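You operate a simulated robot arm through the tools that you are given. There is no shell and no other tool. Be economical: measure what you need, move in short steps, check, and stop when the job is done.

Carry out the task below with a simulated robot arm. There is one attempt and no reset: what you move stays moved.

TASK
Brush the brown potato clean and store it in the potato drawer.
Fine: put the black brush back, shut the potato drawer and slide the grey plate to its white mark for air. Set down upright: black brush. What is to be rubbed or washed off counts as gone when no trace of it is left.

Only the result counts: the job must be done as asked and must still hold three seconds after the hand-in. Knocking over, shifting, dropping, spilling or breaking anything else fails it.

THE ROBOT
A 6-joint arm with a two-finger parallel gripper, fixed in place. Base frame: the origin is at the foot of the arm, x ahead of it, y to its left, z up; the work surface is at about z = 0.86. Lengths are in m, angles in degrees, forces in N, time in s.
With the tool pointing down near the work surface it reaches from about 0.46 to 0.88 m from the base axis. Its first joint turns from -115.0 to 115.0 degrees. Payload 4.2 kg.
The tool frame sits at the grasp point between the pads (the TCP): z along the fingers, y along the line on which they close. The tips reach 0.023 m beyond it. The gripper opens to 0.094 m. The fingers are 0.038 m wide and 0.01 m thick; the gripper's body (0.054 by 0.096 m) begins 0.039 m behind the TCP.
Orientation is that of the tool frame in the base frame, as a unit quaternion [x, y, z, w]. With the fingers straight down and closing along the base's y, the tool's x points along the base's -x, its y along +y and its z along -z.

THE INTERFACE
- The arm moves only by the tool nudge_tool. Its argument "increments" is a list that holds one entry, the list of rows, each a list of 7 numbers: the shift along the tool's x, y, z in units of 25 mm (1.0 is 25 mm), then the turn, a rotation vector about the tool's x, y, z in units of 5 degrees (1.0 is 5 degrees), then the finger opening in m, from 0 to 0.094. In form: [[[tx, ty, tz, ax, ay, az, gripper], ...]]. A call has 1 to 20 rows; each row shifts and turns the commanded pose from where the row before left it, along the tool's axes as they then stand. A call with a number of a shift or a turn outside -1 to 1 is refused whole. A row lasts 0.2 s, in which the tool goes at most 0.05 m and 8.6 degrees; a call with a longer step from one row to the next is refused whole, and so is a gripper value outside its range. A pose out of reach is approached as far as the arm can. The call stops where the force on the tool passes 50 N (or 10 N more than at its start, if that is more) or the arm is blocked; 0.2 s more then pass. The fingers move at their own pace (about 0.108 m/s each) and stop on an object; they squeeze with about 33 N. The grip force told is the motor's: it shows also when the fingers shut on nothing. Time passes only in rows, and 0.2 s behind the last, so rows that do not move let the fingers close. It gives the time, the measured TCP pose, the force on the tool (base axes), the opening and the grip force at its end, in the units of the frame above (readings bear some noise), with the torque about the TCP (base axes, N m) and any sound that the robot's microphone picked up, and new pictures: "views" is both (left out), scene, wrist or none.
- Cameras (640 x 400 px; columns grow to the right, rows downward): "scene" is fixed at [0.2209, -0.6512, 1.5917]; the picture's right is [0.84, -0.54, 0.00], its down [-0.44, -0.69, -0.57] and it looks along [0.31, 0.48, -0.82] (base axes); focal length 336 px, centre (320, 200). "wrist" rides on the gripper at [0.086, 0.016, -0.074] in the tool frame; the picture's right is [-0.18, 0.98, 0.00], its down [-0.58, -0.11, -0.81] and it looks along [-0.79, -0.15, 0.59] (tool axes); focal length 243 px, centre (320, 200). There is no depth. A picture from a camera that has moved, and an enlarged one, comes with that camera's place and axes in the base frame and with its lens.
- move_column(by): slides the trunk up (or, below 0, down) by that many m; the arm rides with it, the base frame stays. It gives what a move gives, with no picture.
- close_up(camera, box): a new picture of the part [left, top, right, bottom] of that camera's present view, enlarged. No time passes.
- job_done(): hands the job in; it is judged then, once.

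Go step by step. Nothing tells you positions but the pictures and the camera data: compare them with the known pose of the tool, close in by small moves and look again before you grip or let go. The budget is 120 turns and 200 pictures, counting those below and the enlarged ones. Unless the task says otherwise, let go and move clear before handing in, and close with one line.

The tools are called after "Call:" as name(argument=value, ...) on one line, values as JSON. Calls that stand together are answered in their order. nudge_tool: Moves the arm, as the interface text tells. Its arguments: {"type":"object","properties":{"increments":{"type":"array"},"views":{"type":"string","enum":["both","scene","wrist","none"]}},"required":["increments"]} The other tools are called the same way: move_column (by) slides the trunk up or down; close_up (camera, box) takes an enlarged picture of a part of a camera's view; job_done () hands the job in.

At the start:

```text
t: 0.0
ee_pos: [0.5101, -0.3207, 1.1635]
tool_rot: [0.0, 1.0, 0.001, 0.0]
wrist_force: [-1.4, 0.3, 0.4]
moment: [0.02, 0.0, -0.01]
width: 0.0941
grasp_force: 0.1
trunk travel left (down, up): [-0.775, 0.215]
```

scene: 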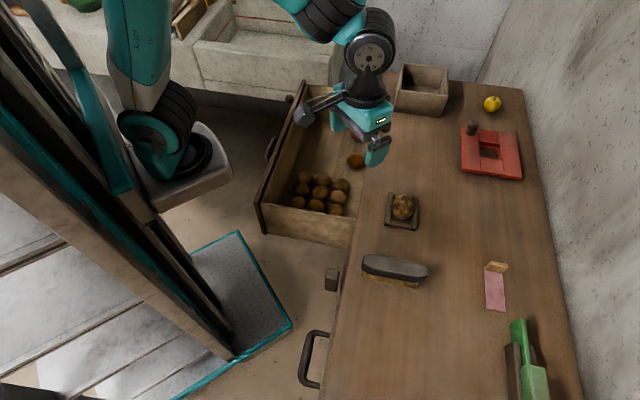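
wrist: 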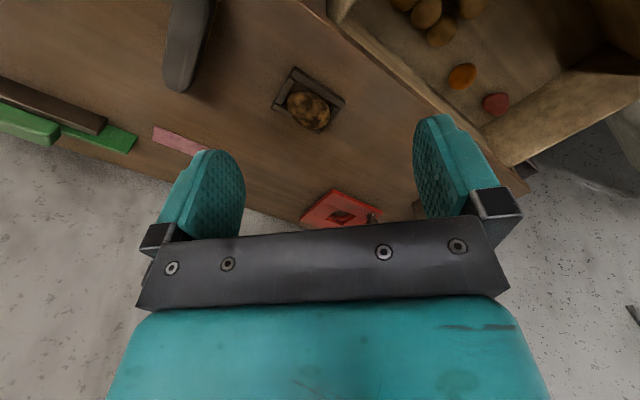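

I see a worktop with a potato in a small tray, a black brush, an open drawer with potatoes, and a red plate with a knob. I'll look closer first to identify the grey plate and the white mark.

Call:
close_up(camera="scene", box=[340, 160, 460, 300])

Call:
close_up(camera="scene", box=[250, 80, 410, 250])

Call:
close_up(camera="scene", box=[390, 50, 540, 190])

Call:
close_up(camera="scene", box=[280, 240, 580, 400])

```text
2.86 times, centred on (400, 230) of scene
camera zoom: at [0.2209, -0.6512, 1.5917], right [0.84, -0.54, 0.0], down [-0.44, -0.69, -0.57], along [0.31, 0.48, -0.82], focal length 959 px, centre (91, 114)
```

zoom: 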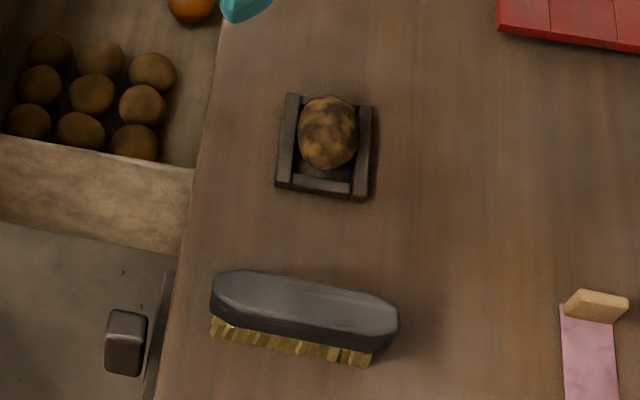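

```text
2.35 times, centred on (330, 165) of scene
camera zoom: at [0.2209, -0.6512, 1.5917], right [0.84, -0.54, 0.0], down [-0.44, -0.69, -0.57], along [0.31, 0.48, -0.82], focal length 790 px, centre (296, 282)
```

zoom: 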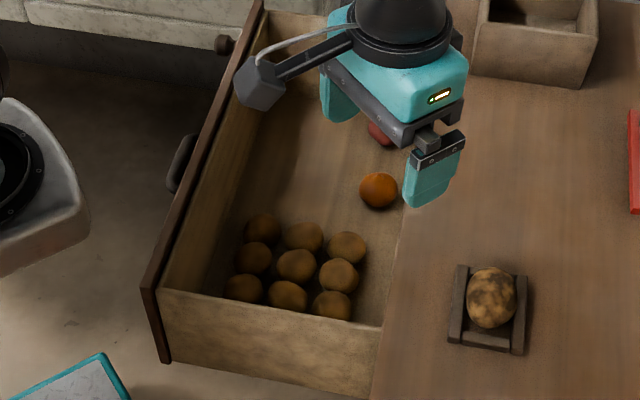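

```text
2.86 times, centred on (465, 120) of scene
camera zoom: at [0.2209, -0.6512, 1.5917], right [0.84, -0.54, 0.0], down [-0.44, -0.69, -0.57], along [0.31, 0.48, -0.82], focal length 959 px, centre (-94, 429)
```

zoom: 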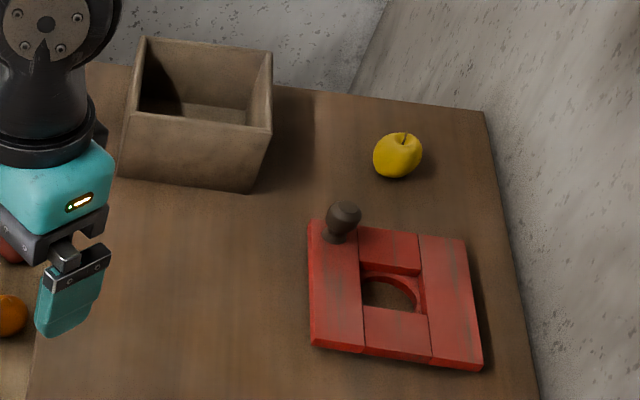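

```text
2.13 times, centred on (430, 320) of scene
camera zoom: at [0.2209, -0.6512, 1.5917], right [0.84, -0.54, 0.0], down [-0.44, -0.69, -0.57], along [0.31, 0.48, -0.82], focal length 716 px, centre (85, -56)
```

zoom: 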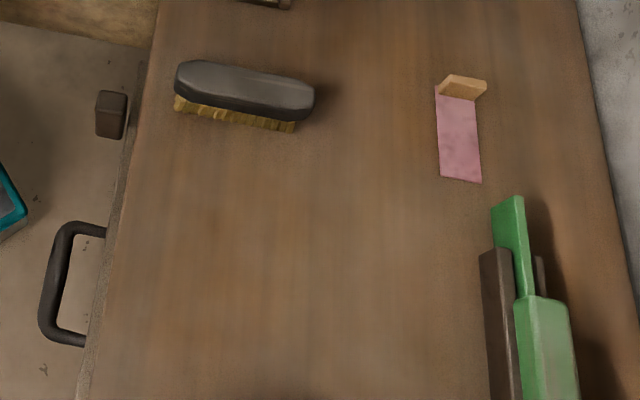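

The cabinet stands at about 45° to the base axes. The brush is near (0.52, -0.49) and the potato near (0.65, -0.37). I'll turn the tool to match the cabinet axes and go closer to the brush.

Call:
nudge_tool(increments=[[[0, 0, 0, 0, 0, 0.96, 0.094], [0, 0, 0, 0, 0, 0.96, 0.094], [0, 0, 0, 0, 0, 0.96, 0.094], [0, 0, 0, 0, 0, 0.96, 0.094], [0, 0, 0, 0, 0, 0.96, 0.094], [0, 0, 0, 0, 0, 0.96, 0.094], [0, 0, 0, 0, 0, 0.96, 0.094], [0, 0, 0, 0, 0, 0.96, 0.094], [0, 0, 0, 0, 0, 0.96, 0.094], [-0.16, -0.76, 0.95, 0, 0, 0, 0.094], [-0.16, -0.76, 0.95, 0, 0, 0, 0.094], [-0.16, -0.76, 0.95, 0, 0, 0, 0.094], [-0.16, -0.76, 0.95, 0, 0, 0, 0.094], [-0.16, -0.76, 0.95, 0, 0, 0, 0.094], [-0.16, -0.76, 0.95, 0, 0, 0, 0.094]]])

```text
t: 3.2
ee_pos: [0.4505, -0.4212, 1.0216]
tool_rot: [0.368, 0.93, 0.0, 0.001]
wrist_force: [-0.6, 0.8, -0.8]
moment: [-0.04, 0.0, 0.02]
width: 0.0939
grasp_force: 0.1
trunk travel left (down, up): [-0.775, 0.215]
camera wrist: at [0.3994, -0.3493, 1.0969], right [0.81, 0.59, 0.0], down [0.35, -0.48, 0.81], along [0.48, -0.65, -0.59], focal length 243 px, centre (320, 200)
```

scene: 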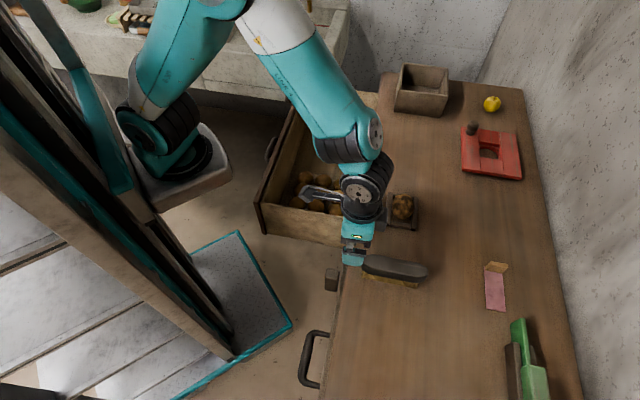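
wrist: 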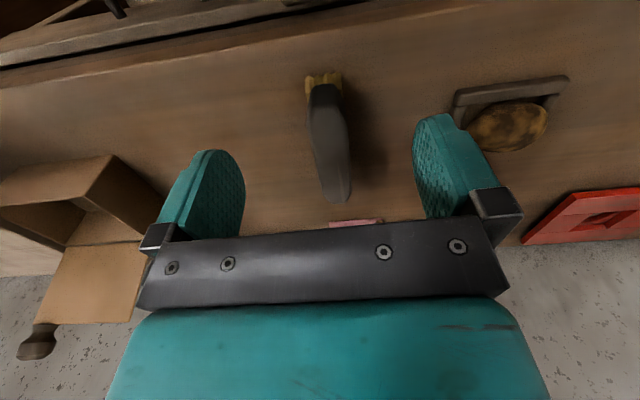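

The brush lies along the tool's forward axis, centred on the gripper's plane, with its top at about z 0.918. I'll move over it and check.

Call:
nudge_tool(increments=[[[-0.88, 0, 0.6, 0, 0, 0, 0.094], [-0.88, 0, 0.6, 0, 0, 0, 0.094], [-0.88, 0, 0.6, 0, 0, 0, 0.094], [-0.88, 0, 0.6, 0, 0, 0, 0.094]]])

```text
t: 4.2
ee_pos: [0.5131, -0.4807, 0.9604]
tool_rot: [0.368, 0.93, 0.0, 0.0]
wrist_force: [-0.1, 1.3, 0.9]
moment: [-0.02, 0.02, 0.02]
width: 0.0941
grasp_force: 0.0
trunk travel left (down, up): [-0.775, 0.215]
camera wrist: at [0.4619, -0.4092, 1.0352], right [0.81, 0.59, 0.0], down [0.35, -0.48, 0.81], along [0.48, -0.65, -0.59], focal length 243 px, centre (320, 200)
```

scene: 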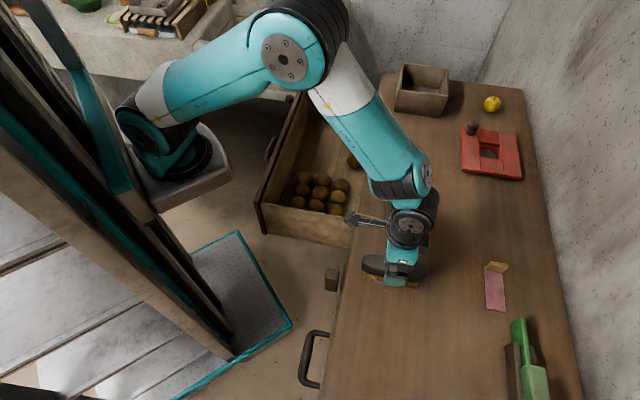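
wrist: 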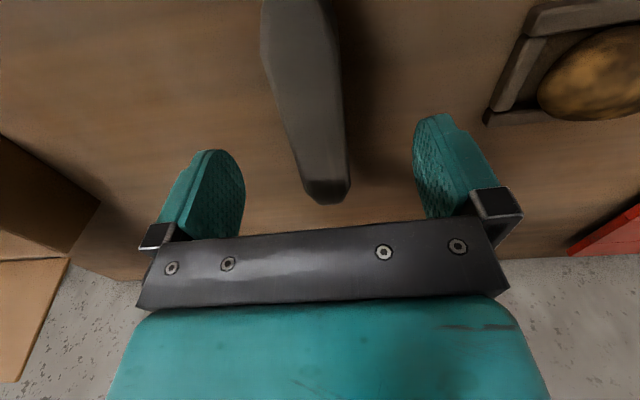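

The brush is centred to within about 3 mm and its yaw is about 2° off. I'll correct that, lower the tool and grip.

Call:
nudge_tool(increments=[[[0, -0.1, 0.75, 0, 0, 0.4, 0.094], [0, 0, 0.75, 0, 0, 0, 0.094], [0, 0, 0.7, 0, 0, 0, 0.094], [0, 0, 0, 0, 0, 0, 0.094]]])

```text
t: 5.2
ee_pos: [0.5118, -0.4828, 0.9055]
tool_rot: [0.385, 0.923, 0.0, 0.0]
wrist_force: [0.0, 0.0, 0.3]
moment: [0.0, 0.0, 0.0]
width: 0.094
grasp_force: 0.1
trunk travel left (down, up): [-0.775, 0.215]
camera wrist: at [0.4634, -0.41, 0.9805], right [0.83, 0.56, 0.0], down [0.33, -0.49, 0.81], along [0.45, -0.67, -0.59], focal length 243 px, centre (320, 200)
```

scene: 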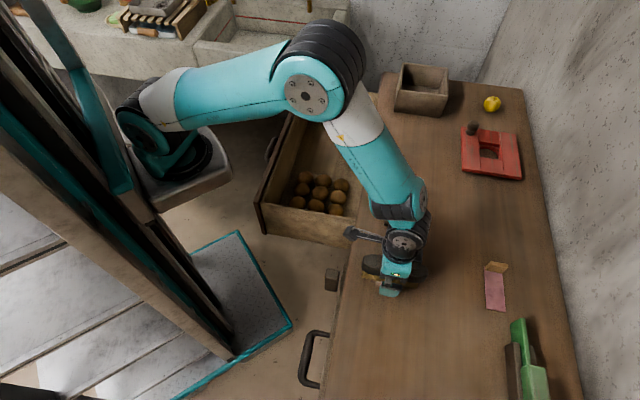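
wrist: 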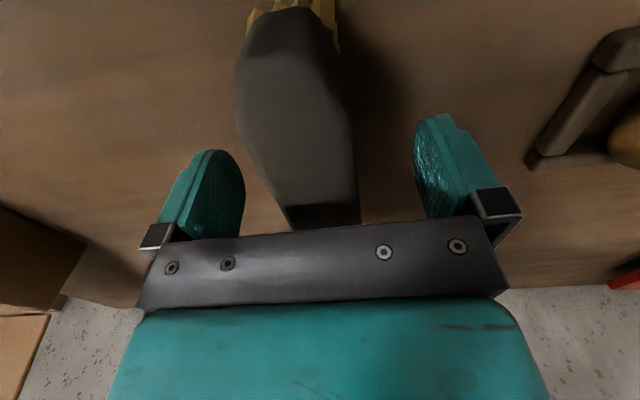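

It is nearly centred, so I'll make a 2.5 mm correction and close the fingers.

Call:
nudge_tool(increments=[[[0, -0.1, 0, 0, 0, 0, 0.094], [0, 0, 0, 0, 0, 0, 0.02], [0, 0, 0, 0, 0, 0, 0.02], [0, 0, 0, 0, 0, 0, 0.02]]], views="wrist")

```text
t: 6.2
ee_pos: [0.5101, -0.4856, 0.9071]
tool_rot: [0.384, 0.923, 0.0, 0.0]
wrist_force: [0.3, -0.8, 0.3]
moment: [-0.04, 0.04, 0.05]
width: 0.0358
grasp_force: 33.5
trunk travel left (down, up): [-0.775, 0.215]
camera wrist: at [0.4618, -0.4117, 0.9815], right [0.83, 0.56, 0.0], down [0.33, -0.49, 0.81], along [0.45, -0.67, -0.59], focal length 243 px, centre (320, 200)
```

wrist: 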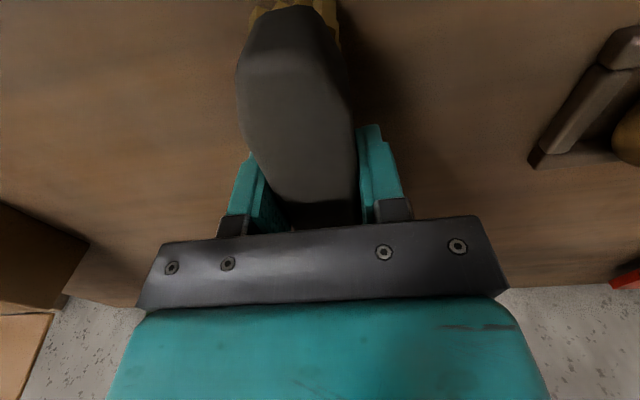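

The brush is gripped (width 36 mm) at TCP (0.510, -0.4856, 0.907), yaw 45.2°, which I note for putting it back. Now I'll lift it straight up.

Call:
nudge_tool(increments=[[[0, 0, -0.8, 0, 0, 0, 0.02], [0, 0, -0.8, 0, 0, 0, 0.02], [0, 0, -0.8, 0, 0, 0, 0.02], [0, 0, -0.8, 0, 0, 0, 0.02], [0, 0, -0.8, 0, 0, 0, 0.02], [0, 0, -0.8, 0, 0, 0, 0.02], [0, 0, 0, 0, 0, 0, 0.02]]])

Call:
close_up(camera="scene", box=[340, 160, 460, 300])

```text
t: 7.8
ee_pos: [0.511, -0.4842, 1.0255]
tool_rot: [0.384, 0.923, 0.0, 0.0]
wrist_force: [0.3, 0.0, -2.2]
moment: [0.01, 0.02, -0.01]
width: 0.0359
grasp_force: 33.0
trunk travel left (down, up): [-0.775, 0.215]
camera wrist: at [0.4628, -0.4114, 1.1005], right [0.83, 0.56, 0.0], down [0.33, -0.49, 0.81], along [0.45, -0.67, -0.59], focal length 243 px, centre (320, 200)
```

scene: 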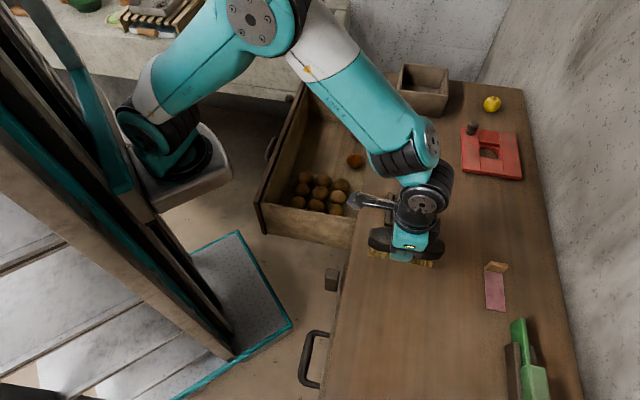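
wrist: 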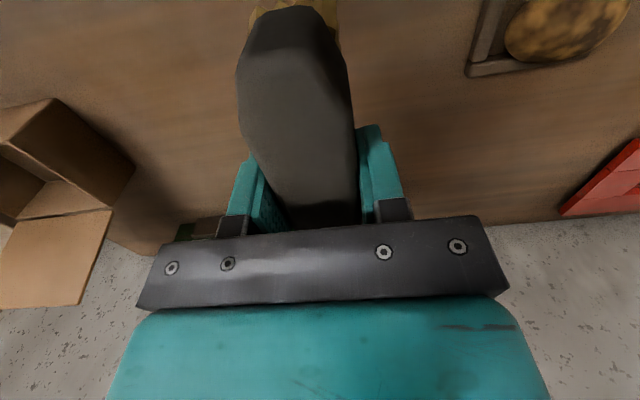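

```text
2.86 times, centred on (400, 230) of scene
camera zoom: at [0.2209, -0.6512, 1.5917], right [0.84, -0.54, 0.0], down [-0.44, -0.69, -0.57], along [0.31, 0.48, -0.82], focal length 959 px, centre (91, 114)
```

zoom: 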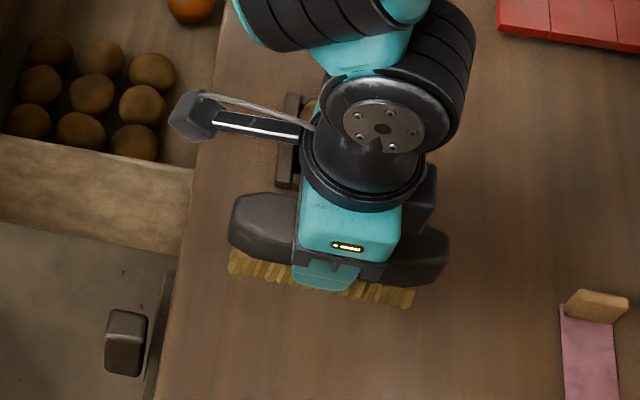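

The potato is about 0.18 m along the tool's +y. I'll move partway to look at it and its tray from the side of the brush.

Call:
nudge_tool(increments=[[[0.35, 0.7, 0, 0, 0, 0, 0.02], [0.35, 0.7, 0, 0, 0, 0, 0.02], [0.35, 0.7, 0, 0, 0, 0, 0.02], [0.35, 0.7, 0, 0, 0, 0, 0.02], [0.35, 0.7, 0, 0, 0, 0, 0.02], [0.35, 0.7, 0, 0, 0, 0, 0.02], [0, 0, 0, 0, 0, 0, 0.02]]], views="wrist")

Call:
close_up(camera="wrist", box=[360, 0, 640, 220])

Call:
close_up(camera="scene", box=[360, 160, 460, 240])

```text
t: 9.4
ee_pos: [0.5466, -0.372, 1.0249]
tool_rot: [0.385, 0.923, 0.0, 0.0]
wrist_force: [0.0, 0.7, -1.5]
moment: [0.03, 0.01, 0.03]
width: 0.0356
grasp_force: 33.3
trunk travel left (down, up): [-0.775, 0.215]
camera wrist: at [0.4982, -0.2993, 1.1002], right [0.83, 0.56, 0.0], down [0.33, -0.49, 0.81], along [0.45, -0.67, -0.59], focal length 243 px, centre (320, 200)
```

wrist: 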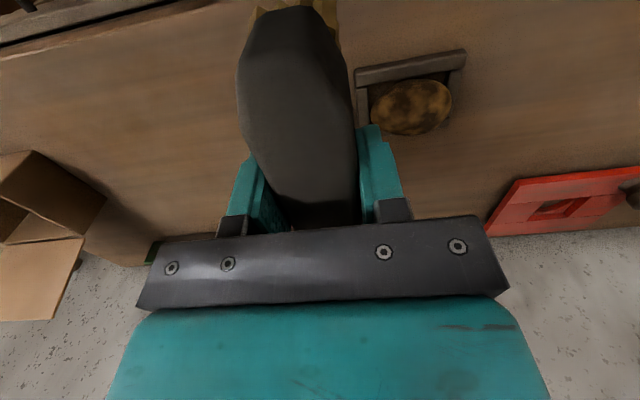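

```text
1.82 times, centred on (500, 110) of wrist
camera zoom: at [0.4982, -0.2993, 1.1002], right [0.83, 0.56, 0.0], down [0.33, -0.49, 0.81], along [0.45, -0.67, -0.59], focal length 441 px, centre (-7, 364)
```

zoom: 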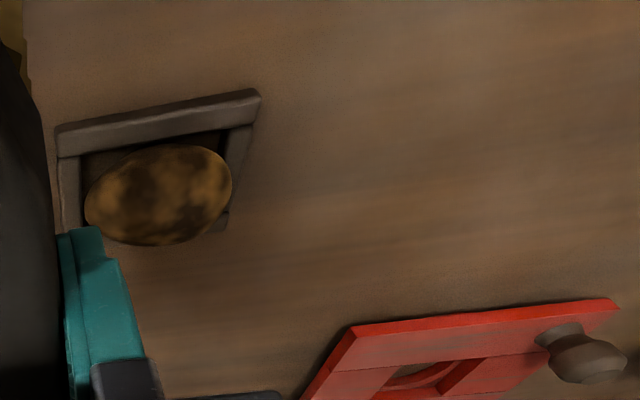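

```text
5.00 times, centred on (410, 200) of scene
camera zoom: at [0.2209, -0.6512, 1.5917], right [0.84, -0.54, 0.0], down [-0.44, -0.69, -0.57], along [0.31, 0.48, -0.82], focal length 1679 px, centre (-130, 200)
```

zoom: 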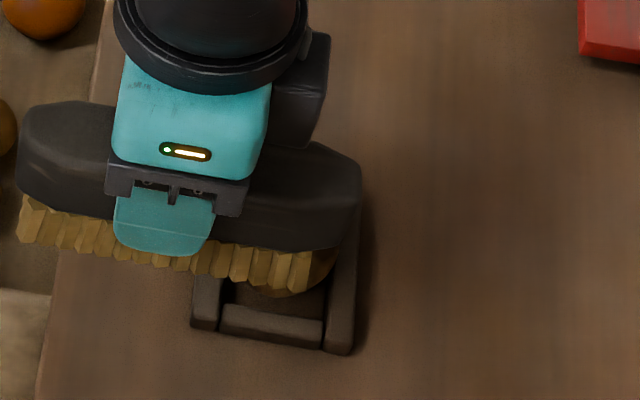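

The potato lies in a frame tray with its long axis (about 75 mm) parallel to the counter edge, centred near (0.646, -0.367). I'll move the brush over it and lower it toward contact.

Call:
nudge_tool(increments=[[[-0.88, 0.98, 0, 0, 0, 0, 0.02], [-0.88, 0.98, 0, 0, 0, 0, 0.02], [-0.88, 0.98, 0, 0, 0, 0, 0.02], [0, 0, 0.8, 0, 0, 0, 0.02], [0, 0, 0.8, 0, 0, 0, 0.02], [0, 0, 0.4, 0, 0, 0, 0.02], [0, 0, 0, 0, 0, 0, 0.02]]])

Call:
close_up(camera="scene", box=[360, 160, 460, 240])

```text
t: 11.0
ee_pos: [0.6464, -0.3694, 0.9741]
tool_rot: [0.384, 0.923, 0.0, 0.0]
wrist_force: [-0.9, -0.8, -1.0]
moment: [0.02, 0.03, 0.03]
width: 0.0358
grasp_force: 32.6
trunk travel left (down, up): [-0.775, 0.215]
camera wrist: at [0.5988, -0.2961, 1.0495], right [0.83, 0.56, 0.0], down [0.33, -0.49, 0.81], along [0.45, -0.67, -0.59], focal length 243 px, centre (320, 200)
```

scene: 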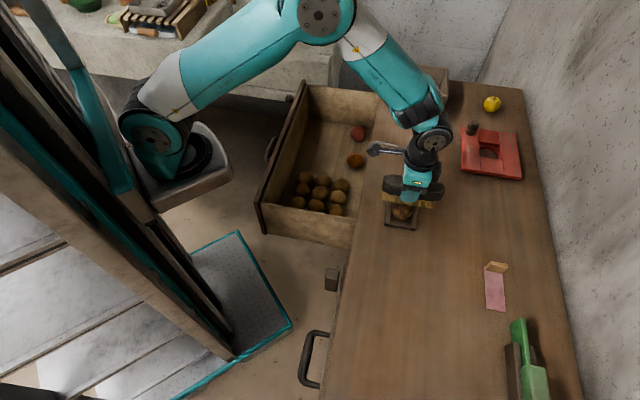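
wrist: 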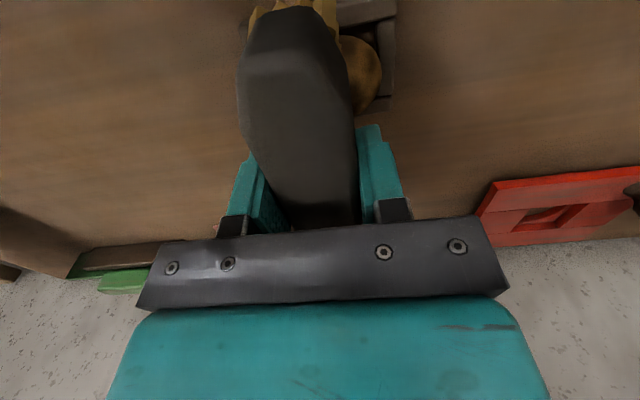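

```text
5.00 times, centred on (410, 200) of scene
camera zoom: at [0.2209, -0.6512, 1.5917], right [0.84, -0.54, 0.0], down [-0.44, -0.69, -0.57], along [0.31, 0.48, -0.82], focal length 1679 px, centre (-130, 200)
```

zoom: 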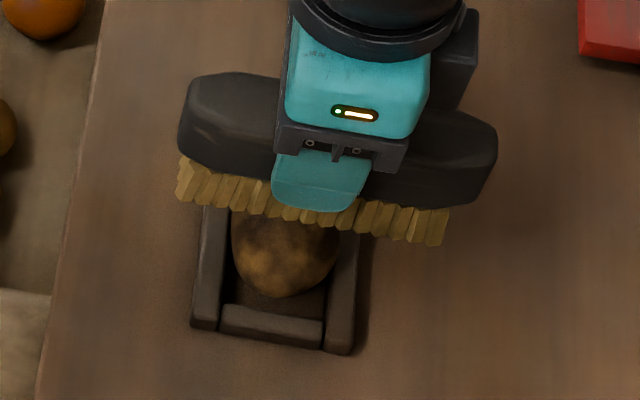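

The brush is over the potato. I'll lower it in small steps until the bristles touch.

Call:
nudge_tool(increments=[[[0, 0, 0.12, 0, 0, 0, 0.02], [0, 0, 0.12, 0, 0, 0, 0.02], [0, 0, 0.12, 0, 0, 0, 0.02], [0, 0, 0, 0, 0, 0, 0.02]]], views="none")

Call:
close_up(camera="scene", box=[360, 160, 460, 240])

```text
t: 12.0
ee_pos: [0.6477, -0.3676, 0.9669]
tool_rot: [0.384, 0.923, -0.001, -0.001]
wrist_force: [-0.9, 0.2, -1.4]
moment: [0.05, -0.01, 0.0]
width: 0.0356
grasp_force: 33.5
trunk travel left (down, up): [-0.775, 0.215]
```

```text
5.00 times, centred on (410, 200) of scene
camera zoom: at [0.2209, -0.6512, 1.5917], right [0.84, -0.54, 0.0], down [-0.44, -0.69, -0.57], along [0.31, 0.48, -0.82], focal length 1679 px, centre (-130, 200)
```

zoom: 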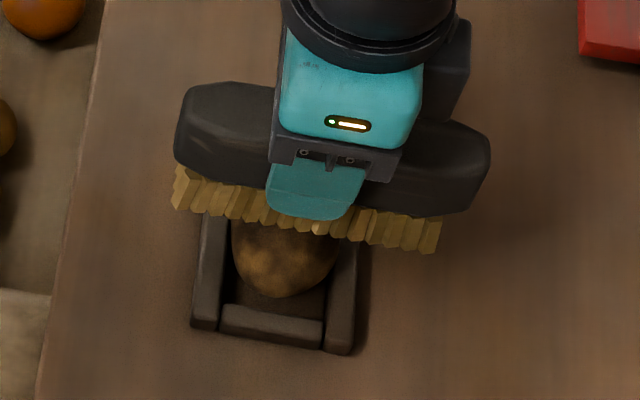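

There's no contact yet, so I'll keep lowering.

Call:
nudge_tool(increments=[[[0, 0, 0.12, 0, 0, 0, 0.02], [0, 0, 0.12, 0, 0, 0, 0.02], [0, 0, 0, 0, 0, 0, 0.02]]], views="none")

```text
t: 12.8
ee_pos: [0.6468, -0.3677, 0.961]
tool_rot: [0.384, 0.923, 0.0, 0.0]
wrist_force: [0.6, -0.5, -2.2]
moment: [-0.02, 0.01, 0.02]
width: 0.0356
grasp_force: 32.6
trunk travel left (down, up): [-0.775, 0.215]
```

Call:
nudge_tool(increments=[[[0, 0, 0.12, 0, 0, 0, 0.02], [0, 0, 0.12, 0, 0, 0, 0.02], [0, 0, 0, 0, 0, 0, 0.02]]], views="none")

Call:
close_up(camera="scene", box=[360, 160, 460, 240])

```text
t: 13.6
ee_pos: [0.6468, -0.3679, 0.9566]
tool_rot: [0.384, 0.923, 0.0, 0.001]
wrist_force: [0.7, -0.2, -0.8]
moment: [-0.01, 0.02, -0.02]
width: 0.0358
grasp_force: 33.4
trunk travel left (down, up): [-0.775, 0.215]
```

```text
5.00 times, centred on (410, 200) of scene
camera zoom: at [0.2209, -0.6512, 1.5917], right [0.84, -0.54, 0.0], down [-0.44, -0.69, -0.57], along [0.31, 0.48, -0.82], focal length 1679 px, centre (-130, 200)
```

zoom: 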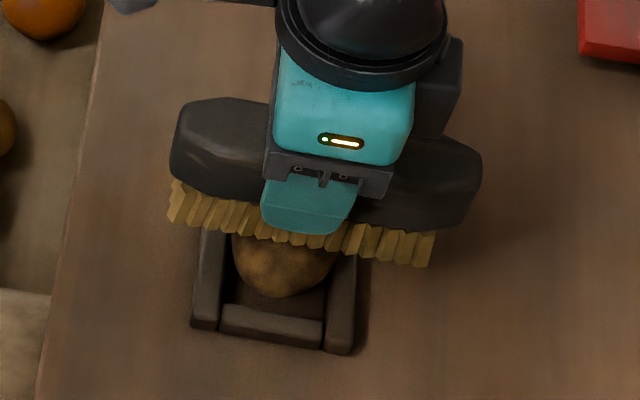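

Call:
nudge_tool(increments=[[[0, 0, 0.12, 0, 0, 0, 0.02], [0, 0, 0.12, 0, 0, 0, 0.02], [0, 0, 0, 0, 0, 0, 0.02]]], views="none")

```text
t: 14.4
ee_pos: [0.648, -0.3681, 0.9511]
tool_rot: [0.384, 0.923, -0.001, 0.003]
wrist_force: [-0.4, 0.7, 28.6]
moment: [0.11, -0.07, -0.02]
width: 0.0362
grasp_force: 33.1
trunk travel left (down, up): [-0.775, 0.215]
```

Contact is at TCP z ≈ 0.951. I'll ease off a little and stroke along the brush's length.

Call:
nudge_tool(increments=[[[0, 0, -0.06, 0, 0, 0, 0.02], [-0.4, 0, 0, 0, 0, 0, 0.02], [-0.4, 0, 0, 0, 0, 0, 0.02], [0.4, 0, 0, 0, 0, 0, 0.02], [0.4, 0, 0, 0, 0, 0, 0.02], [0.4, 0, 0, 0, 0, 0, 0.02], [0.4, 0, 0, 0, 0, 0, 0.02], [-0.4, 0, 0, 0, 0, 0, 0.02], [-0.4, 0, 0, 0, 0, 0, 0.02], [0, 0, 0, 0, 0, 0, 0.02]]], views="none")

Call:
close_up(camera="scene", box=[360, 160, 460, 240])

```text
t: 16.6
ee_pos: [0.6464, -0.3689, 0.9506]
tool_rot: [0.385, 0.923, 0.001, 0.0]
wrist_force: [-2.8, 5.1, 11.6]
moment: [0.27, 0.15, 0.06]
width: 0.0359
grasp_force: 33.0
trunk travel left (down, up): [-0.775, 0.215]
```

```text
5.00 times, centred on (410, 200) of scene
camera zoom: at [0.2209, -0.6512, 1.5917], right [0.84, -0.54, 0.0], down [-0.44, -0.69, -0.57], along [0.31, 0.48, -0.82], focal length 1679 px, centre (-130, 200)
```

zoom: 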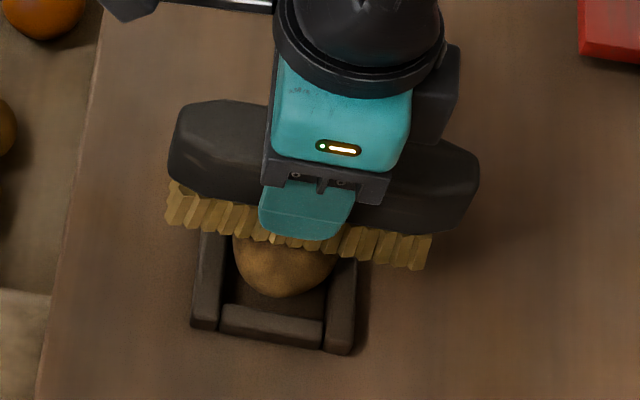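

It works: the force stays near 12 N, the dirt fades and the tray hasn't moved. I'll do more strokes, including ones shifted toward each end of the potato.

Call:
nudge_tool(increments=[[[-0.4, 0, 0, 0, 0, 0, 0.02], [-0.4, 0, 0, 0, 0, 0, 0.02], [0.4, -0.2, 0, 0, 0, 0, 0.02], [0.4, -0.2, 0, 0, 0, 0, 0.02], [0.4, 0, 0, 0, 0, 0, 0.02], [0.4, 0, 0, 0, 0, 0, 0.02], [-0.4, 0.2, 0, 0, 0, 0, 0.02], [-0.4, 0.2, 0, 0, 0, 0, 0.02], [-0.4, 0, 0, 0, 0, 0, 0.02], [-0.4, 0, 0, 0, 0, 0, 0.02], [0.4, 0.2, 0, 0, 0, 0, 0.02], [0.4, 0.2, 0, 0, 0, 0, 0.02], [0.4, 0, 0, 0, 0, 0, 0.02], [0.4, 0, 0, 0, 0, 0, 0.02], [-0.4, -0.2, 0, 0, 0, 0, 0.02], [-0.4, -0.2, 0, 0, 0, 0, 0.02], [0, 0, 0, 0, 0, 0, 0.02]]], views="none")

Call:
close_up(camera="scene", box=[360, 160, 460, 240])

```text
t: 20.2
ee_pos: [0.6468, -0.3668, 0.951]
tool_rot: [0.384, 0.923, 0.0, 0.0]
wrist_force: [0.1, 0.3, -0.2]
moment: [0.04, 0.03, 0.03]
width: 0.036
grasp_force: 32.9
trunk travel left (down, up): [-0.775, 0.215]
```

```text
5.00 times, centred on (410, 200) of scene
camera zoom: at [0.2209, -0.6512, 1.5917], right [0.84, -0.54, 0.0], down [-0.44, -0.69, -0.57], along [0.31, 0.48, -0.82], focal length 1679 px, centre (-130, 200)
```

zoom: 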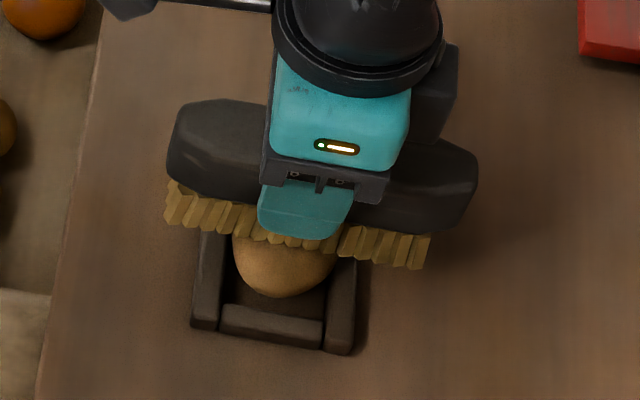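

It looks clean. I'll lift and move back to above the brush's original spot, then inspect.

Call:
nudge_tool(increments=[[[0, 0, -1, 0, 0, 0, 0.02], [0, 0, -1, 0, 0, 0, 0.02], [0, 0, -0.5, 0, 0, 0, 0.02], [0, -0.9, 0, 0, 0, 0, 0.02], [0, -0.9, 0, 0, 0, 0, 0.02], [0, -0.9, 0, 0, 0, 0, 0.02], [0, -0.9, 0, 0, 0, 0, 0.02], [0, -0.9, 0, 0, 0, 0, 0.02], [0, -0.9, 0, 0, 0, 0, 0.02], [0, 0, 0, 0, 0, 0, 0.02]]])

Call:
close_up(camera="scene", box=[360, 160, 460, 240])

Call:
close_up(camera="wrist", box=[360, 0, 640, 220])

```text
t: 22.4
ee_pos: [0.5492, -0.4622, 1.0121]
tool_rot: [0.384, 0.923, 0.0, 0.0]
wrist_force: [-0.5, 0.7, -1.6]
moment: [0.03, -0.01, -0.02]
width: 0.0359
grasp_force: 32.2
trunk travel left (down, up): [-0.775, 0.215]
camera wrist: at [0.5009, -0.3892, 1.0868], right [0.83, 0.56, 0.0], down [0.33, -0.49, 0.81], along [0.45, -0.67, -0.59], focal length 243 px, centre (320, 200)
```

scene: 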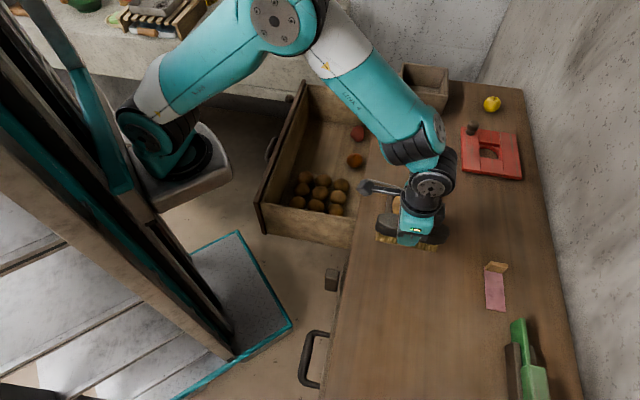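
wrist: 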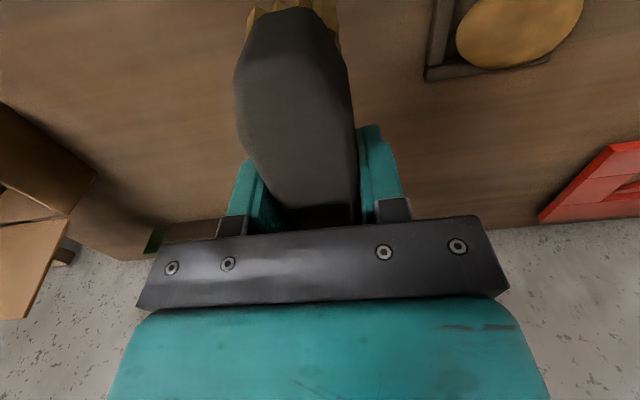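

```text
5.00 times, centred on (410, 200) of scene
camera zoom: at [0.2209, -0.6512, 1.5917], right [0.84, -0.54, 0.0], down [-0.44, -0.69, -0.57], along [0.31, 0.48, -0.82], focal length 1679 px, centre (-130, 200)
```

zoom: 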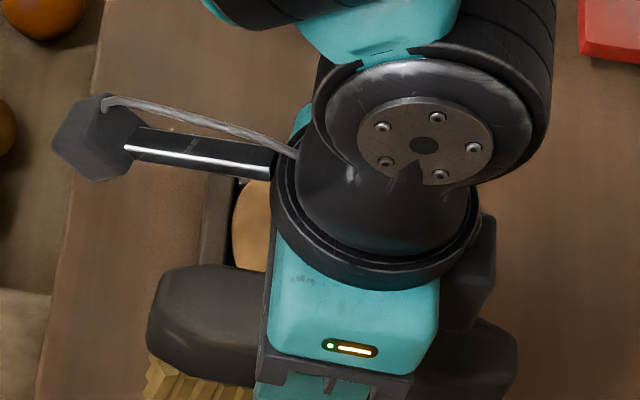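

```text
1.82 times, centred on (500, 110) of wrist
camera zoom: at [0.5009, -0.3892, 1.0868], right [0.83, 0.56, 0.0], down [0.33, -0.49, 0.81], along [0.45, -0.67, -0.59], focal length 441 px, centre (-7, 364)
```

zoom: 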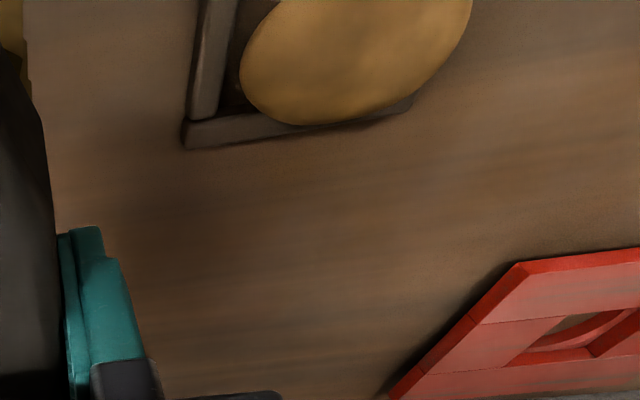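

It's nearly clean, but there may be a faint residue. I'll view the whole potato from the earlier viewpoint.

Call:
nudge_tool(increments=[[[0.66, 0.75, 0, 0, 0, 0, 0.02], [0.66, 0.75, 0, 0, 0, 0, 0.02], [0.66, 0.75, 0, 0, 0, 0, 0.02], [0.66, 0.25, -0.3, 0, 0, 0, 0.02], [0, 0, 0, 0, 0, 0, 0.02]]], views="none")

Call:
close_up(camera="wrist", box=[350, 40, 480, 150])

Call:
close_up(camera="scene", box=[360, 160, 460, 240])

```text
t: 23.6
ee_pos: [0.5483, -0.3718, 1.0219]
tool_rot: [0.384, 0.923, 0.0, 0.001]
wrist_force: [0.6, -0.1, -0.9]
moment: [-0.01, 0.04, -0.01]
width: 0.036
grasp_force: 33.0
trunk travel left (down, up): [-0.775, 0.215]
```

```text
3.64 times, centred on (415, 95) of wrist
camera zoom: at [0.4998, -0.2983, 1.0958], right [0.83, 0.56, 0.0], down [0.33, -0.49, 0.81], along [0.45, -0.67, -0.59], focal length 882 px, centre (-26, 582)
```

zoom: 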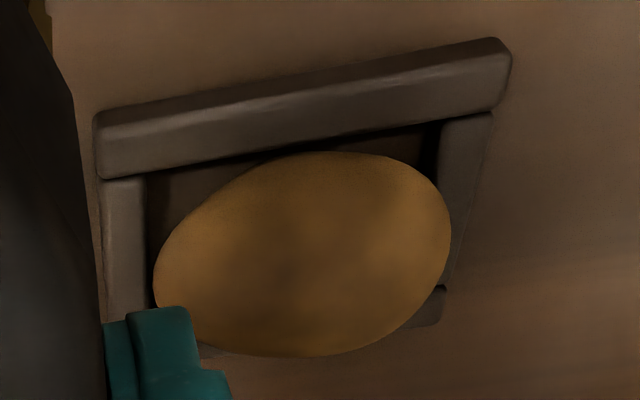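

```text
5.00 times, centred on (410, 200) of scene
camera zoom: at [0.2209, -0.6512, 1.5917], right [0.84, -0.54, 0.0], down [-0.44, -0.69, -0.57], along [0.31, 0.48, -0.82], focal length 1679 px, centre (-130, 200)
```

zoom: 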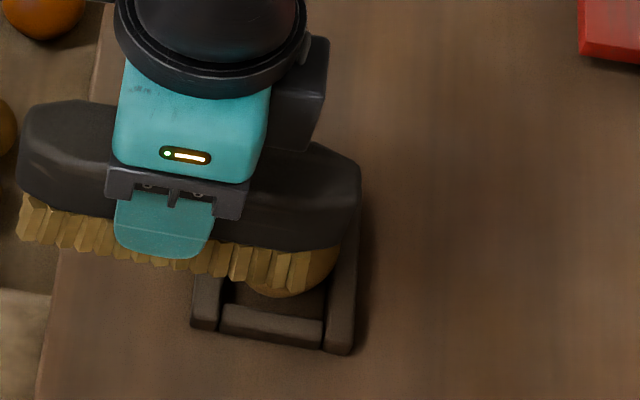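

Faint patches remain. I'll go back over the potato and brush more.

Call:
nudge_tool(increments=[[[-0.88, 0.98, 0, 0, 0, 0, 0.02], [-0.88, 0.98, 0, 0, 0, 0, 0.02], [-0.88, 0.98, 0, 0, 0, 0, 0.02], [0, 0, 0.9, 0, 0, 0, 0.02], [0, 0, 0.9, 0, 0, 0, 0.02], [0, 0, 0.9, 0, 0, 0, 0.02], [0, 0, 0.1, 0, 0, 0, 0.02], [0, 0, 0.1, 0, 0, 0, 0.02], [0, 0, 0, 0, 0, 0, 0.02]]], views="none")

```text
t: 25.6
ee_pos: [0.6477, -0.3658, 0.9495]
tool_rot: [0.385, 0.923, 0.0, 0.003]
wrist_force: [-1.3, 3.8, 27.8]
moment: [0.17, -0.04, 0.03]
width: 0.0361
grasp_force: 32.8
trunk travel left (down, up): [-0.775, 0.215]
```

Call:
nudge_tool(increments=[[[-0.4, 0, -0.04, 0, 0, 0, 0.02], [-0.4, 0, 0, 0, 0, 0, 0.02], [0.4, -0.15, 0, 0, 0, 0, 0.02], [0.4, -0.15, 0, 0, 0, 0, 0.02], [0.4, 0, 0, 0, 0, 0, 0.02], [0.4, 0, 0, 0, 0, 0, 0.02], [-0.4, 0.15, 0, 0, 0, 0, 0.02], [-0.4, 0.15, 0, 0, 0, 0, 0.02], [-0.4, 0, 0, 0, 0, 0, 0.02], [-0.4, 0, 0, 0, 0, 0, 0.02], [0.4, 0.15, 0, 0, 0, 0, 0.02], [0.4, 0.15, 0, 0, 0, 0, 0.02], [0.4, 0, 0, 0, 0, 0, 0.02], [0.4, 0, 0, 0, 0, 0, 0.02], [-0.4, -0.15, 0, 0, 0, 0, 0.02], [-0.4, -0.15, 0, 0, 0, 0, 0.02], [0, 0, 0, 0, 0, 0, 0.02]]], views="none")

Call:
nudge_tool(increments=[[[-0.4, 0, 0, 0, 0, 0, 0.02], [-0.4, 0, 0, 0, 0, 0, 0.02], [0.4, 0, 0, 0, 0, 0, 0.02], [0.4, 0, 0, 0, 0, 0, 0.02], [0.4, 0, 0, 0, 0, 0, 0.02], [0.4, 0, 0, 0, 0, 0, 0.02], [-0.4, 0, 0, 0, 0, 0, 0.02], [-0.4, 0, 0, 0, 0, 0, 0.02], [-0.4, 0, 0, 0, 0, 0, 0.02], [-0.4, 0, 0, 0, 0, 0, 0.02], [0.4, 0, 0, 0, 0, 0, 0.02], [0.4, 0, 0, 0, 0, 0, 0.02], [0.4, 0, 0, 0, 0, 0, 0.02], [0.4, 0, 0, 0, 0, 0, 0.02], [-0.4, 0, 0, 0, 0, 0, 0.02], [-0.4, 0, 0, 0, 0, 0, 0.02], [0, 0, 0, 0, 0, 0, 0.02]]], views="none")

Call:
close_up(camera="scene", box=[360, 160, 460, 240])

```text
t: 29.2
ee_pos: [0.6477, -0.3669, 0.949]
tool_rot: [0.384, 0.923, 0.0, 0.0]
wrist_force: [-1.8, 2.0, 3.0]
moment: [0.12, 0.01, 0.04]
width: 0.036
grasp_force: 32.6
trunk travel left (down, up): [-0.775, 0.215]
```

```text
t: 32.8
ee_pos: [0.6467, -0.366, 0.949]
tool_rot: [0.385, 0.923, 0.0, 0.0]
wrist_force: [-4.8, 5.8, 14.0]
moment: [0.2, 0.15, 0.01]
width: 0.0358
grasp_force: 33.0
trunk travel left (down, up): [-0.775, 0.215]
```

```text
5.00 times, centred on (410, 200) of scene
camera zoom: at [0.2209, -0.6512, 1.5917], right [0.84, -0.54, 0.0], down [-0.44, -0.69, -0.57], along [0.31, 0.48, -0.82], focal length 1679 px, centre (-130, 200)
```

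zoom: 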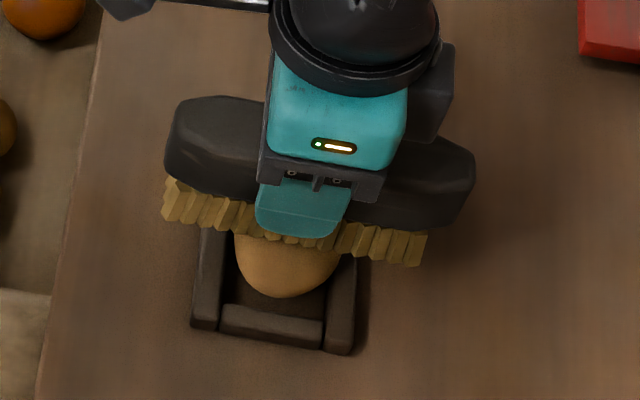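

Now I'll lift and go to the inspection viewpoint again.

Call:
nudge_tool(increments=[[[0, 0, -1, 0, 0, 0, 0.02], [0, 0, -1, 0, 0, 0, 0.02], [0, 0, -1, 0, 0, 0, 0.02], [0.88, -0.98, 0, 0, 0, 0, 0.02], [0.88, -0.98, 0, 0, 0, 0, 0.02], [0.88, -0.98, 0, 0, 0, 0, 0.02], [0, 0, 0, 0, 0, 0, 0.02]]], views="none")

Call:
close_up(camera="wrist", box=[350, 40, 480, 150])

```text
t: 34.4
ee_pos: [0.548, -0.3715, 1.0234]
tool_rot: [0.385, 0.923, 0.0, 0.0]
wrist_force: [0.7, 0.1, -2.2]
moment: [0.03, 0.0, 0.01]
width: 0.0359
grasp_force: 33.7
trunk travel left (down, up): [-0.775, 0.215]
```

```text
3.64 times, centred on (415, 95) of wrist
camera zoom: at [0.4983, -0.2984, 1.0982], right [0.83, 0.56, 0.0], down [0.33, -0.49, 0.81], along [0.45, -0.67, -0.59], focal length 882 px, centre (-26, 582)
```

zoom: 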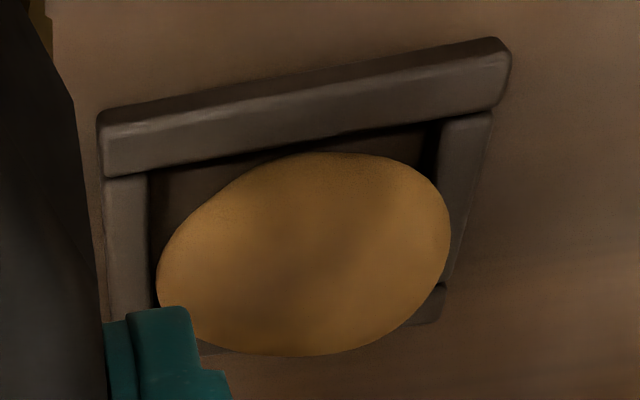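

It's almost uniform, but I'll do one more round to be sure no trace is left.

Call:
nudge_tool(increments=[[[-0.88, 0.98, 0, 0, 0, 0, 0.02], [-0.88, 0.98, 0, 0, 0, 0, 0.02], [-0.88, 0.98, 0, 0, 0, 0, 0.02], [0, 0, 0.9, 0, 0, 0, 0.02], [0, 0, 0.9, 0, 0, 0, 0.02], [0, 0, 0.9, 0, 0, 0, 0.02], [0, 0, 0.1, 0, 0, 0, 0.02], [0, 0, 0.1, 0, 0, 0, 0.02], [0, 0, 0, 0, 0, 0, 0.02]]], views="none")

Call:
nudge_tool(increments=[[[-0.4, 0, 0, 0, 0, 0, 0.02], [-0.4, 0, 0, 0, 0, 0, 0.02], [0.4, 0, 0, 0, 0, 0, 0.02], [0.4, 0, 0, 0, 0, 0, 0.02], [0.4, 0, 0, 0, 0, 0, 0.02], [0.4, 0, 0, 0, 0, 0, 0.02], [-0.4, 0, 0, 0, 0, 0, 0.02], [-0.4, 0, 0, 0, 0, 0, 0.02], [-0.4, 0, 0, 0, 0, 0, 0.02], [-0.4, 0, 0, 0, 0, 0, 0.02], [0.4, 0, 0, 0, 0, 0, 0.02], [0.4, 0, 0, 0, 0, 0, 0.02], [0.4, 0, 0, 0, 0, 0, 0.02], [0.4, 0, 0, 0, 0, 0, 0.02], [-0.4, 0, 0, 0, 0, 0, 0.02], [-0.4, 0, 0, 0, 0, 0, 0.02], [0, 0, 0, 0, 0, 0, 0.02]]], views="none")

Call:
nudge_tool(increments=[[[-0.4, 0.1, 0.02, 0, 0, 0, 0.02], [-0.4, 0.1, 0, 0, 0, 0, 0.02], [0.4, 0, 0, 0, 0, 0, 0.02], [0.4, 0, 0, 0, 0, 0, 0.02], [0.4, 0, 0, 0, 0, 0, 0.02], [0.4, 0, 0, 0, 0, 0, 0.02], [-0.4, 0, 0, 0, 0, 0, 0.02], [-0.4, 0, 0, 0, 0, 0, 0.02], [-0.4, -0.2, 0, 0, 0, 0, 0.02], [-0.4, -0.2, 0, 0, 0, 0, 0.02], [0.4, 0, 0, 0, 0, 0, 0.02], [0.4, 0, 0, 0, 0, 0, 0.02], [0.4, 0, 0, 0, 0, 0, 0.02], [0.4, 0, 0, 0, 0, 0, 0.02], [-0.4, 0.1, 0, 0, 0, 0, 0.02], [-0.4, 0.1, 0, 0, 0, 0, 0.02], [0, 0, 0, 0, 0, 0, 0.02]]], views="none")

Call:
nudge_tool(increments=[[[0, 0, -1, 0, 0, 0, 0.02], [0, 0, -1, 0, 0, 0, 0.02], [0, 0, -1, 0, 0, 0, 0.02], [0.88, -0.98, 0, 0, 0, 0, 0.02], [0.88, -0.98, 0, 0, 0, 0, 0.02], [0.88, -0.98, 0, 0, 0, 0, 0.02], [0, 0, 0, 0, 0, 0, 0.02]]], views="none")

Call:
close_up(camera="wrist", box=[350, 40, 480, 150])

```text
t: 36.4
ee_pos: [0.6482, -0.3676, 0.9503]
tool_rot: [0.384, 0.923, 0.0, 0.001]
wrist_force: [1.1, 0.0, -1.1]
moment: [0.02, 0.02, -0.02]
width: 0.0353
grasp_force: 33.1
trunk travel left (down, up): [-0.775, 0.215]
```

```text
t: 40.0
ee_pos: [0.6478, -0.3655, 0.9512]
tool_rot: [0.384, 0.923, 0.0, 0.0]
wrist_force: [0.1, -1.0, -1.6]
moment: [0.0, 0.04, 0.03]
width: 0.0354
grasp_force: 32.7
trunk travel left (down, up): [-0.775, 0.215]
```

```text
t: 43.6
ee_pos: [0.6474, -0.3675, 0.9519]
tool_rot: [0.384, 0.923, 0.0, 0.0]
wrist_force: [-0.7, -0.6, -2.0]
moment: [-0.01, 0.02, 0.02]
width: 0.0358
grasp_force: 33.0
trunk travel left (down, up): [-0.775, 0.215]
```

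```text
t: 45.2
ee_pos: [0.549, -0.3713, 1.0276]
tool_rot: [0.384, 0.923, -0.001, 0.0]
wrist_force: [0.2, 0.5, -1.0]
moment: [0.04, -0.03, 0.02]
width: 0.0359
grasp_force: 32.6
trunk travel left (down, up): [-0.775, 0.215]
```

```text
3.64 times, centred on (415, 95) of wrist
camera zoom: at [0.5006, -0.2977, 1.1014], right [0.83, 0.56, 0.0], down [0.33, -0.49, 0.81], along [0.45, -0.67, -0.59], focal length 882 px, centre (-26, 582)
```

zoom: 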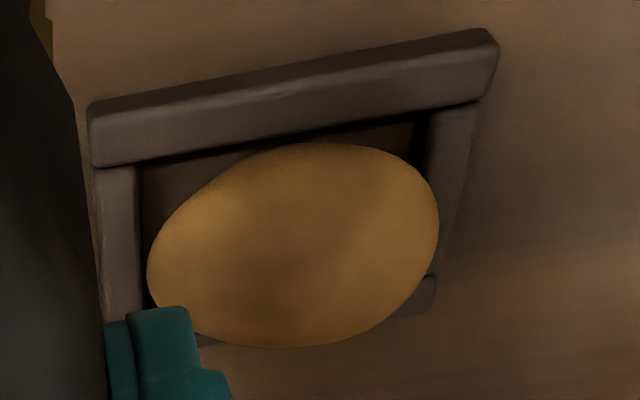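

That round had no contact force because I was too high. I'll repeat it about 4 mm lower.

Call:
nudge_tool(increments=[[[-0.88, 0.98, 0, 0, 0, 0, 0.02], [-0.88, 0.98, 0, 0, 0, 0, 0.02], [-0.88, 0.98, 0, 0, 0, 0, 0.02], [0, 0, 0.9, 0, 0, 0, 0.02], [0, 0, 0.9, 0, 0, 0, 0.02], [0, 0, 0.9, 0, 0, 0, 0.02], [0, 0, 0.1, 0, 0, 0, 0.02], [0, 0, 0.2, 0, 0, 0, 0.02], [0, 0, 0.12, 0, 0, 0, 0.02], [0, 0, 0, 0, 0, 0, 0.02]]], views="none")

```text
t: 47.4
ee_pos: [0.6483, -0.3692, 0.9496]
tool_rot: [0.385, 0.923, -0.001, 0.001]
wrist_force: [-0.9, -1.2, 9.9]
moment: [-0.06, -0.03, -0.01]
width: 0.0359
grasp_force: 32.9
trunk travel left (down, up): [-0.775, 0.215]
```

Call:
nudge_tool(increments=[[[-0.4, 0, 0.04, 0, 0, 0, 0.02], [-0.4, 0, 0, 0, 0, 0, 0.02], [0.4, 0, 0, 0, 0, 0, 0.02], [0.4, 0, 0, 0, 0, 0, 0.02], [0.4, 0, 0, 0, 0, 0, 0.02], [0.4, 0, 0, 0, 0, 0, 0.02], [-0.4, 0, 0, 0, 0, 0, 0.02], [-0.4, 0, 0, 0, 0, 0, 0.02], [-0.4, 0, 0, 0, 0, 0, 0.02], [-0.4, 0, 0, 0, 0, 0, 0.02], [0.4, 0, 0, 0, 0, 0, 0.02], [0.4, 0, 0, 0, 0, 0, 0.02], [0.4, 0, 0, 0, 0, 0, 0.02], [0.4, 0, 0, 0, 0, 0, 0.02], [-0.4, 0, 0, 0, 0, 0, 0.02], [-0.4, 0, 0, 0, 0, 0, 0.02], [0, 0, 0, 0, 0, 0, 0.02]]], views="none")

Call:
nudge_tool(increments=[[[-0.4, 0, 0, 0, 0, 0, 0.02], [-0.4, 0, 0, 0, 0, 0, 0.02], [0.4, 0, 0, 0, 0, 0, 0.02], [0.4, 0, 0, 0, 0, 0, 0.02], [0.4, 0, 0, 0, 0, 0, 0.02], [0.4, 0, 0, 0, 0, 0, 0.02], [-0.4, 0, 0, 0, 0, 0, 0.02], [-0.4, 0, 0, 0, 0, 0, 0.02], [-0.4, 0, 0, 0, 0, 0, 0.02], [-0.4, 0, 0, 0, 0, 0, 0.02], [0.4, 0, 0, 0, 0, 0, 0.02], [0.4, 0, 0, 0, 0, 0, 0.02], [0.4, 0, 0, 0, 0, 0, 0.02], [0.4, 0, 0, 0, 0, 0, 0.02], [-0.4, 0, 0, 0, 0, 0, 0.02], [-0.4, 0, 0, 0, 0, 0, 0.02], [0, 0, 0, 0, 0, 0, 0.02]]], views="none")

Call:
nudge_tool(increments=[[[0, 0, -1, 0, 0, 0, 0.02], [0, 0, -1, 0, 0, 0, 0.02], [0, 0, -1, 0, 0, 0, 0.02], [0.88, -0.98, 0, 0, 0, 0, 0.02], [0.88, -0.98, 0, 0, 0, 0, 0.02], [0.88, -0.98, 0, 0, 0, 0, 0.02], [0, 0, 0, 0, 0, 0, 0.02]]], views="none")

Call:
close_up(camera="wrist", box=[350, 40, 480, 150])

```text
t: 51.0
ee_pos: [0.6464, -0.3674, 0.9473]
tool_rot: [0.385, 0.923, 0.0, 0.0]
wrist_force: [0.6, 0.0, -1.3]
moment: [0.03, 0.04, 0.02]
width: 0.036
grasp_force: 32.7
trunk travel left (down, up): [-0.775, 0.215]
```

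```text
t: 54.6
ee_pos: [0.6469, -0.3669, 0.947]
tool_rot: [0.385, 0.923, 0.0, 0.001]
wrist_force: [-3.9, 4.9, 11.3]
moment: [0.22, 0.08, 0.04]
width: 0.0359
grasp_force: 32.7
trunk travel left (down, up): [-0.775, 0.215]
```

```text
t: 56.2
ee_pos: [0.5492, -0.3722, 1.0206]
tool_rot: [0.384, 0.923, -0.001, 0.0]
wrist_force: [1.4, -0.2, -2.2]
moment: [0.01, 0.02, 0.0]
width: 0.0357
grasp_force: 32.8
trunk travel left (down, up): [-0.775, 0.215]
```

```text
3.64 times, centred on (415, 95) of wrist
camera zoom: at [0.5003, -0.2985, 1.0958], right [0.83, 0.56, 0.0], down [0.33, -0.49, 0.81], along [0.45, -0.67, -0.59], focal length 882 px, centre (-26, 582)
```

zoom: 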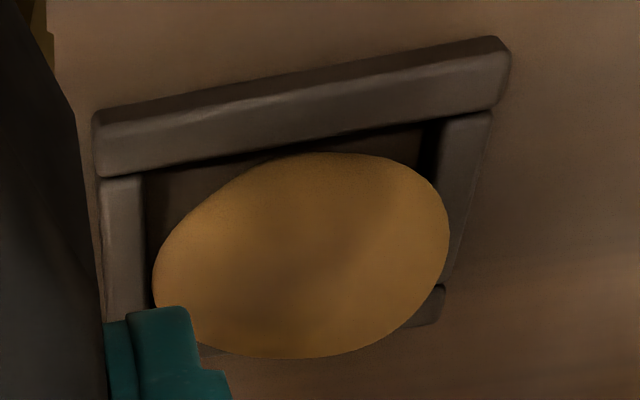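

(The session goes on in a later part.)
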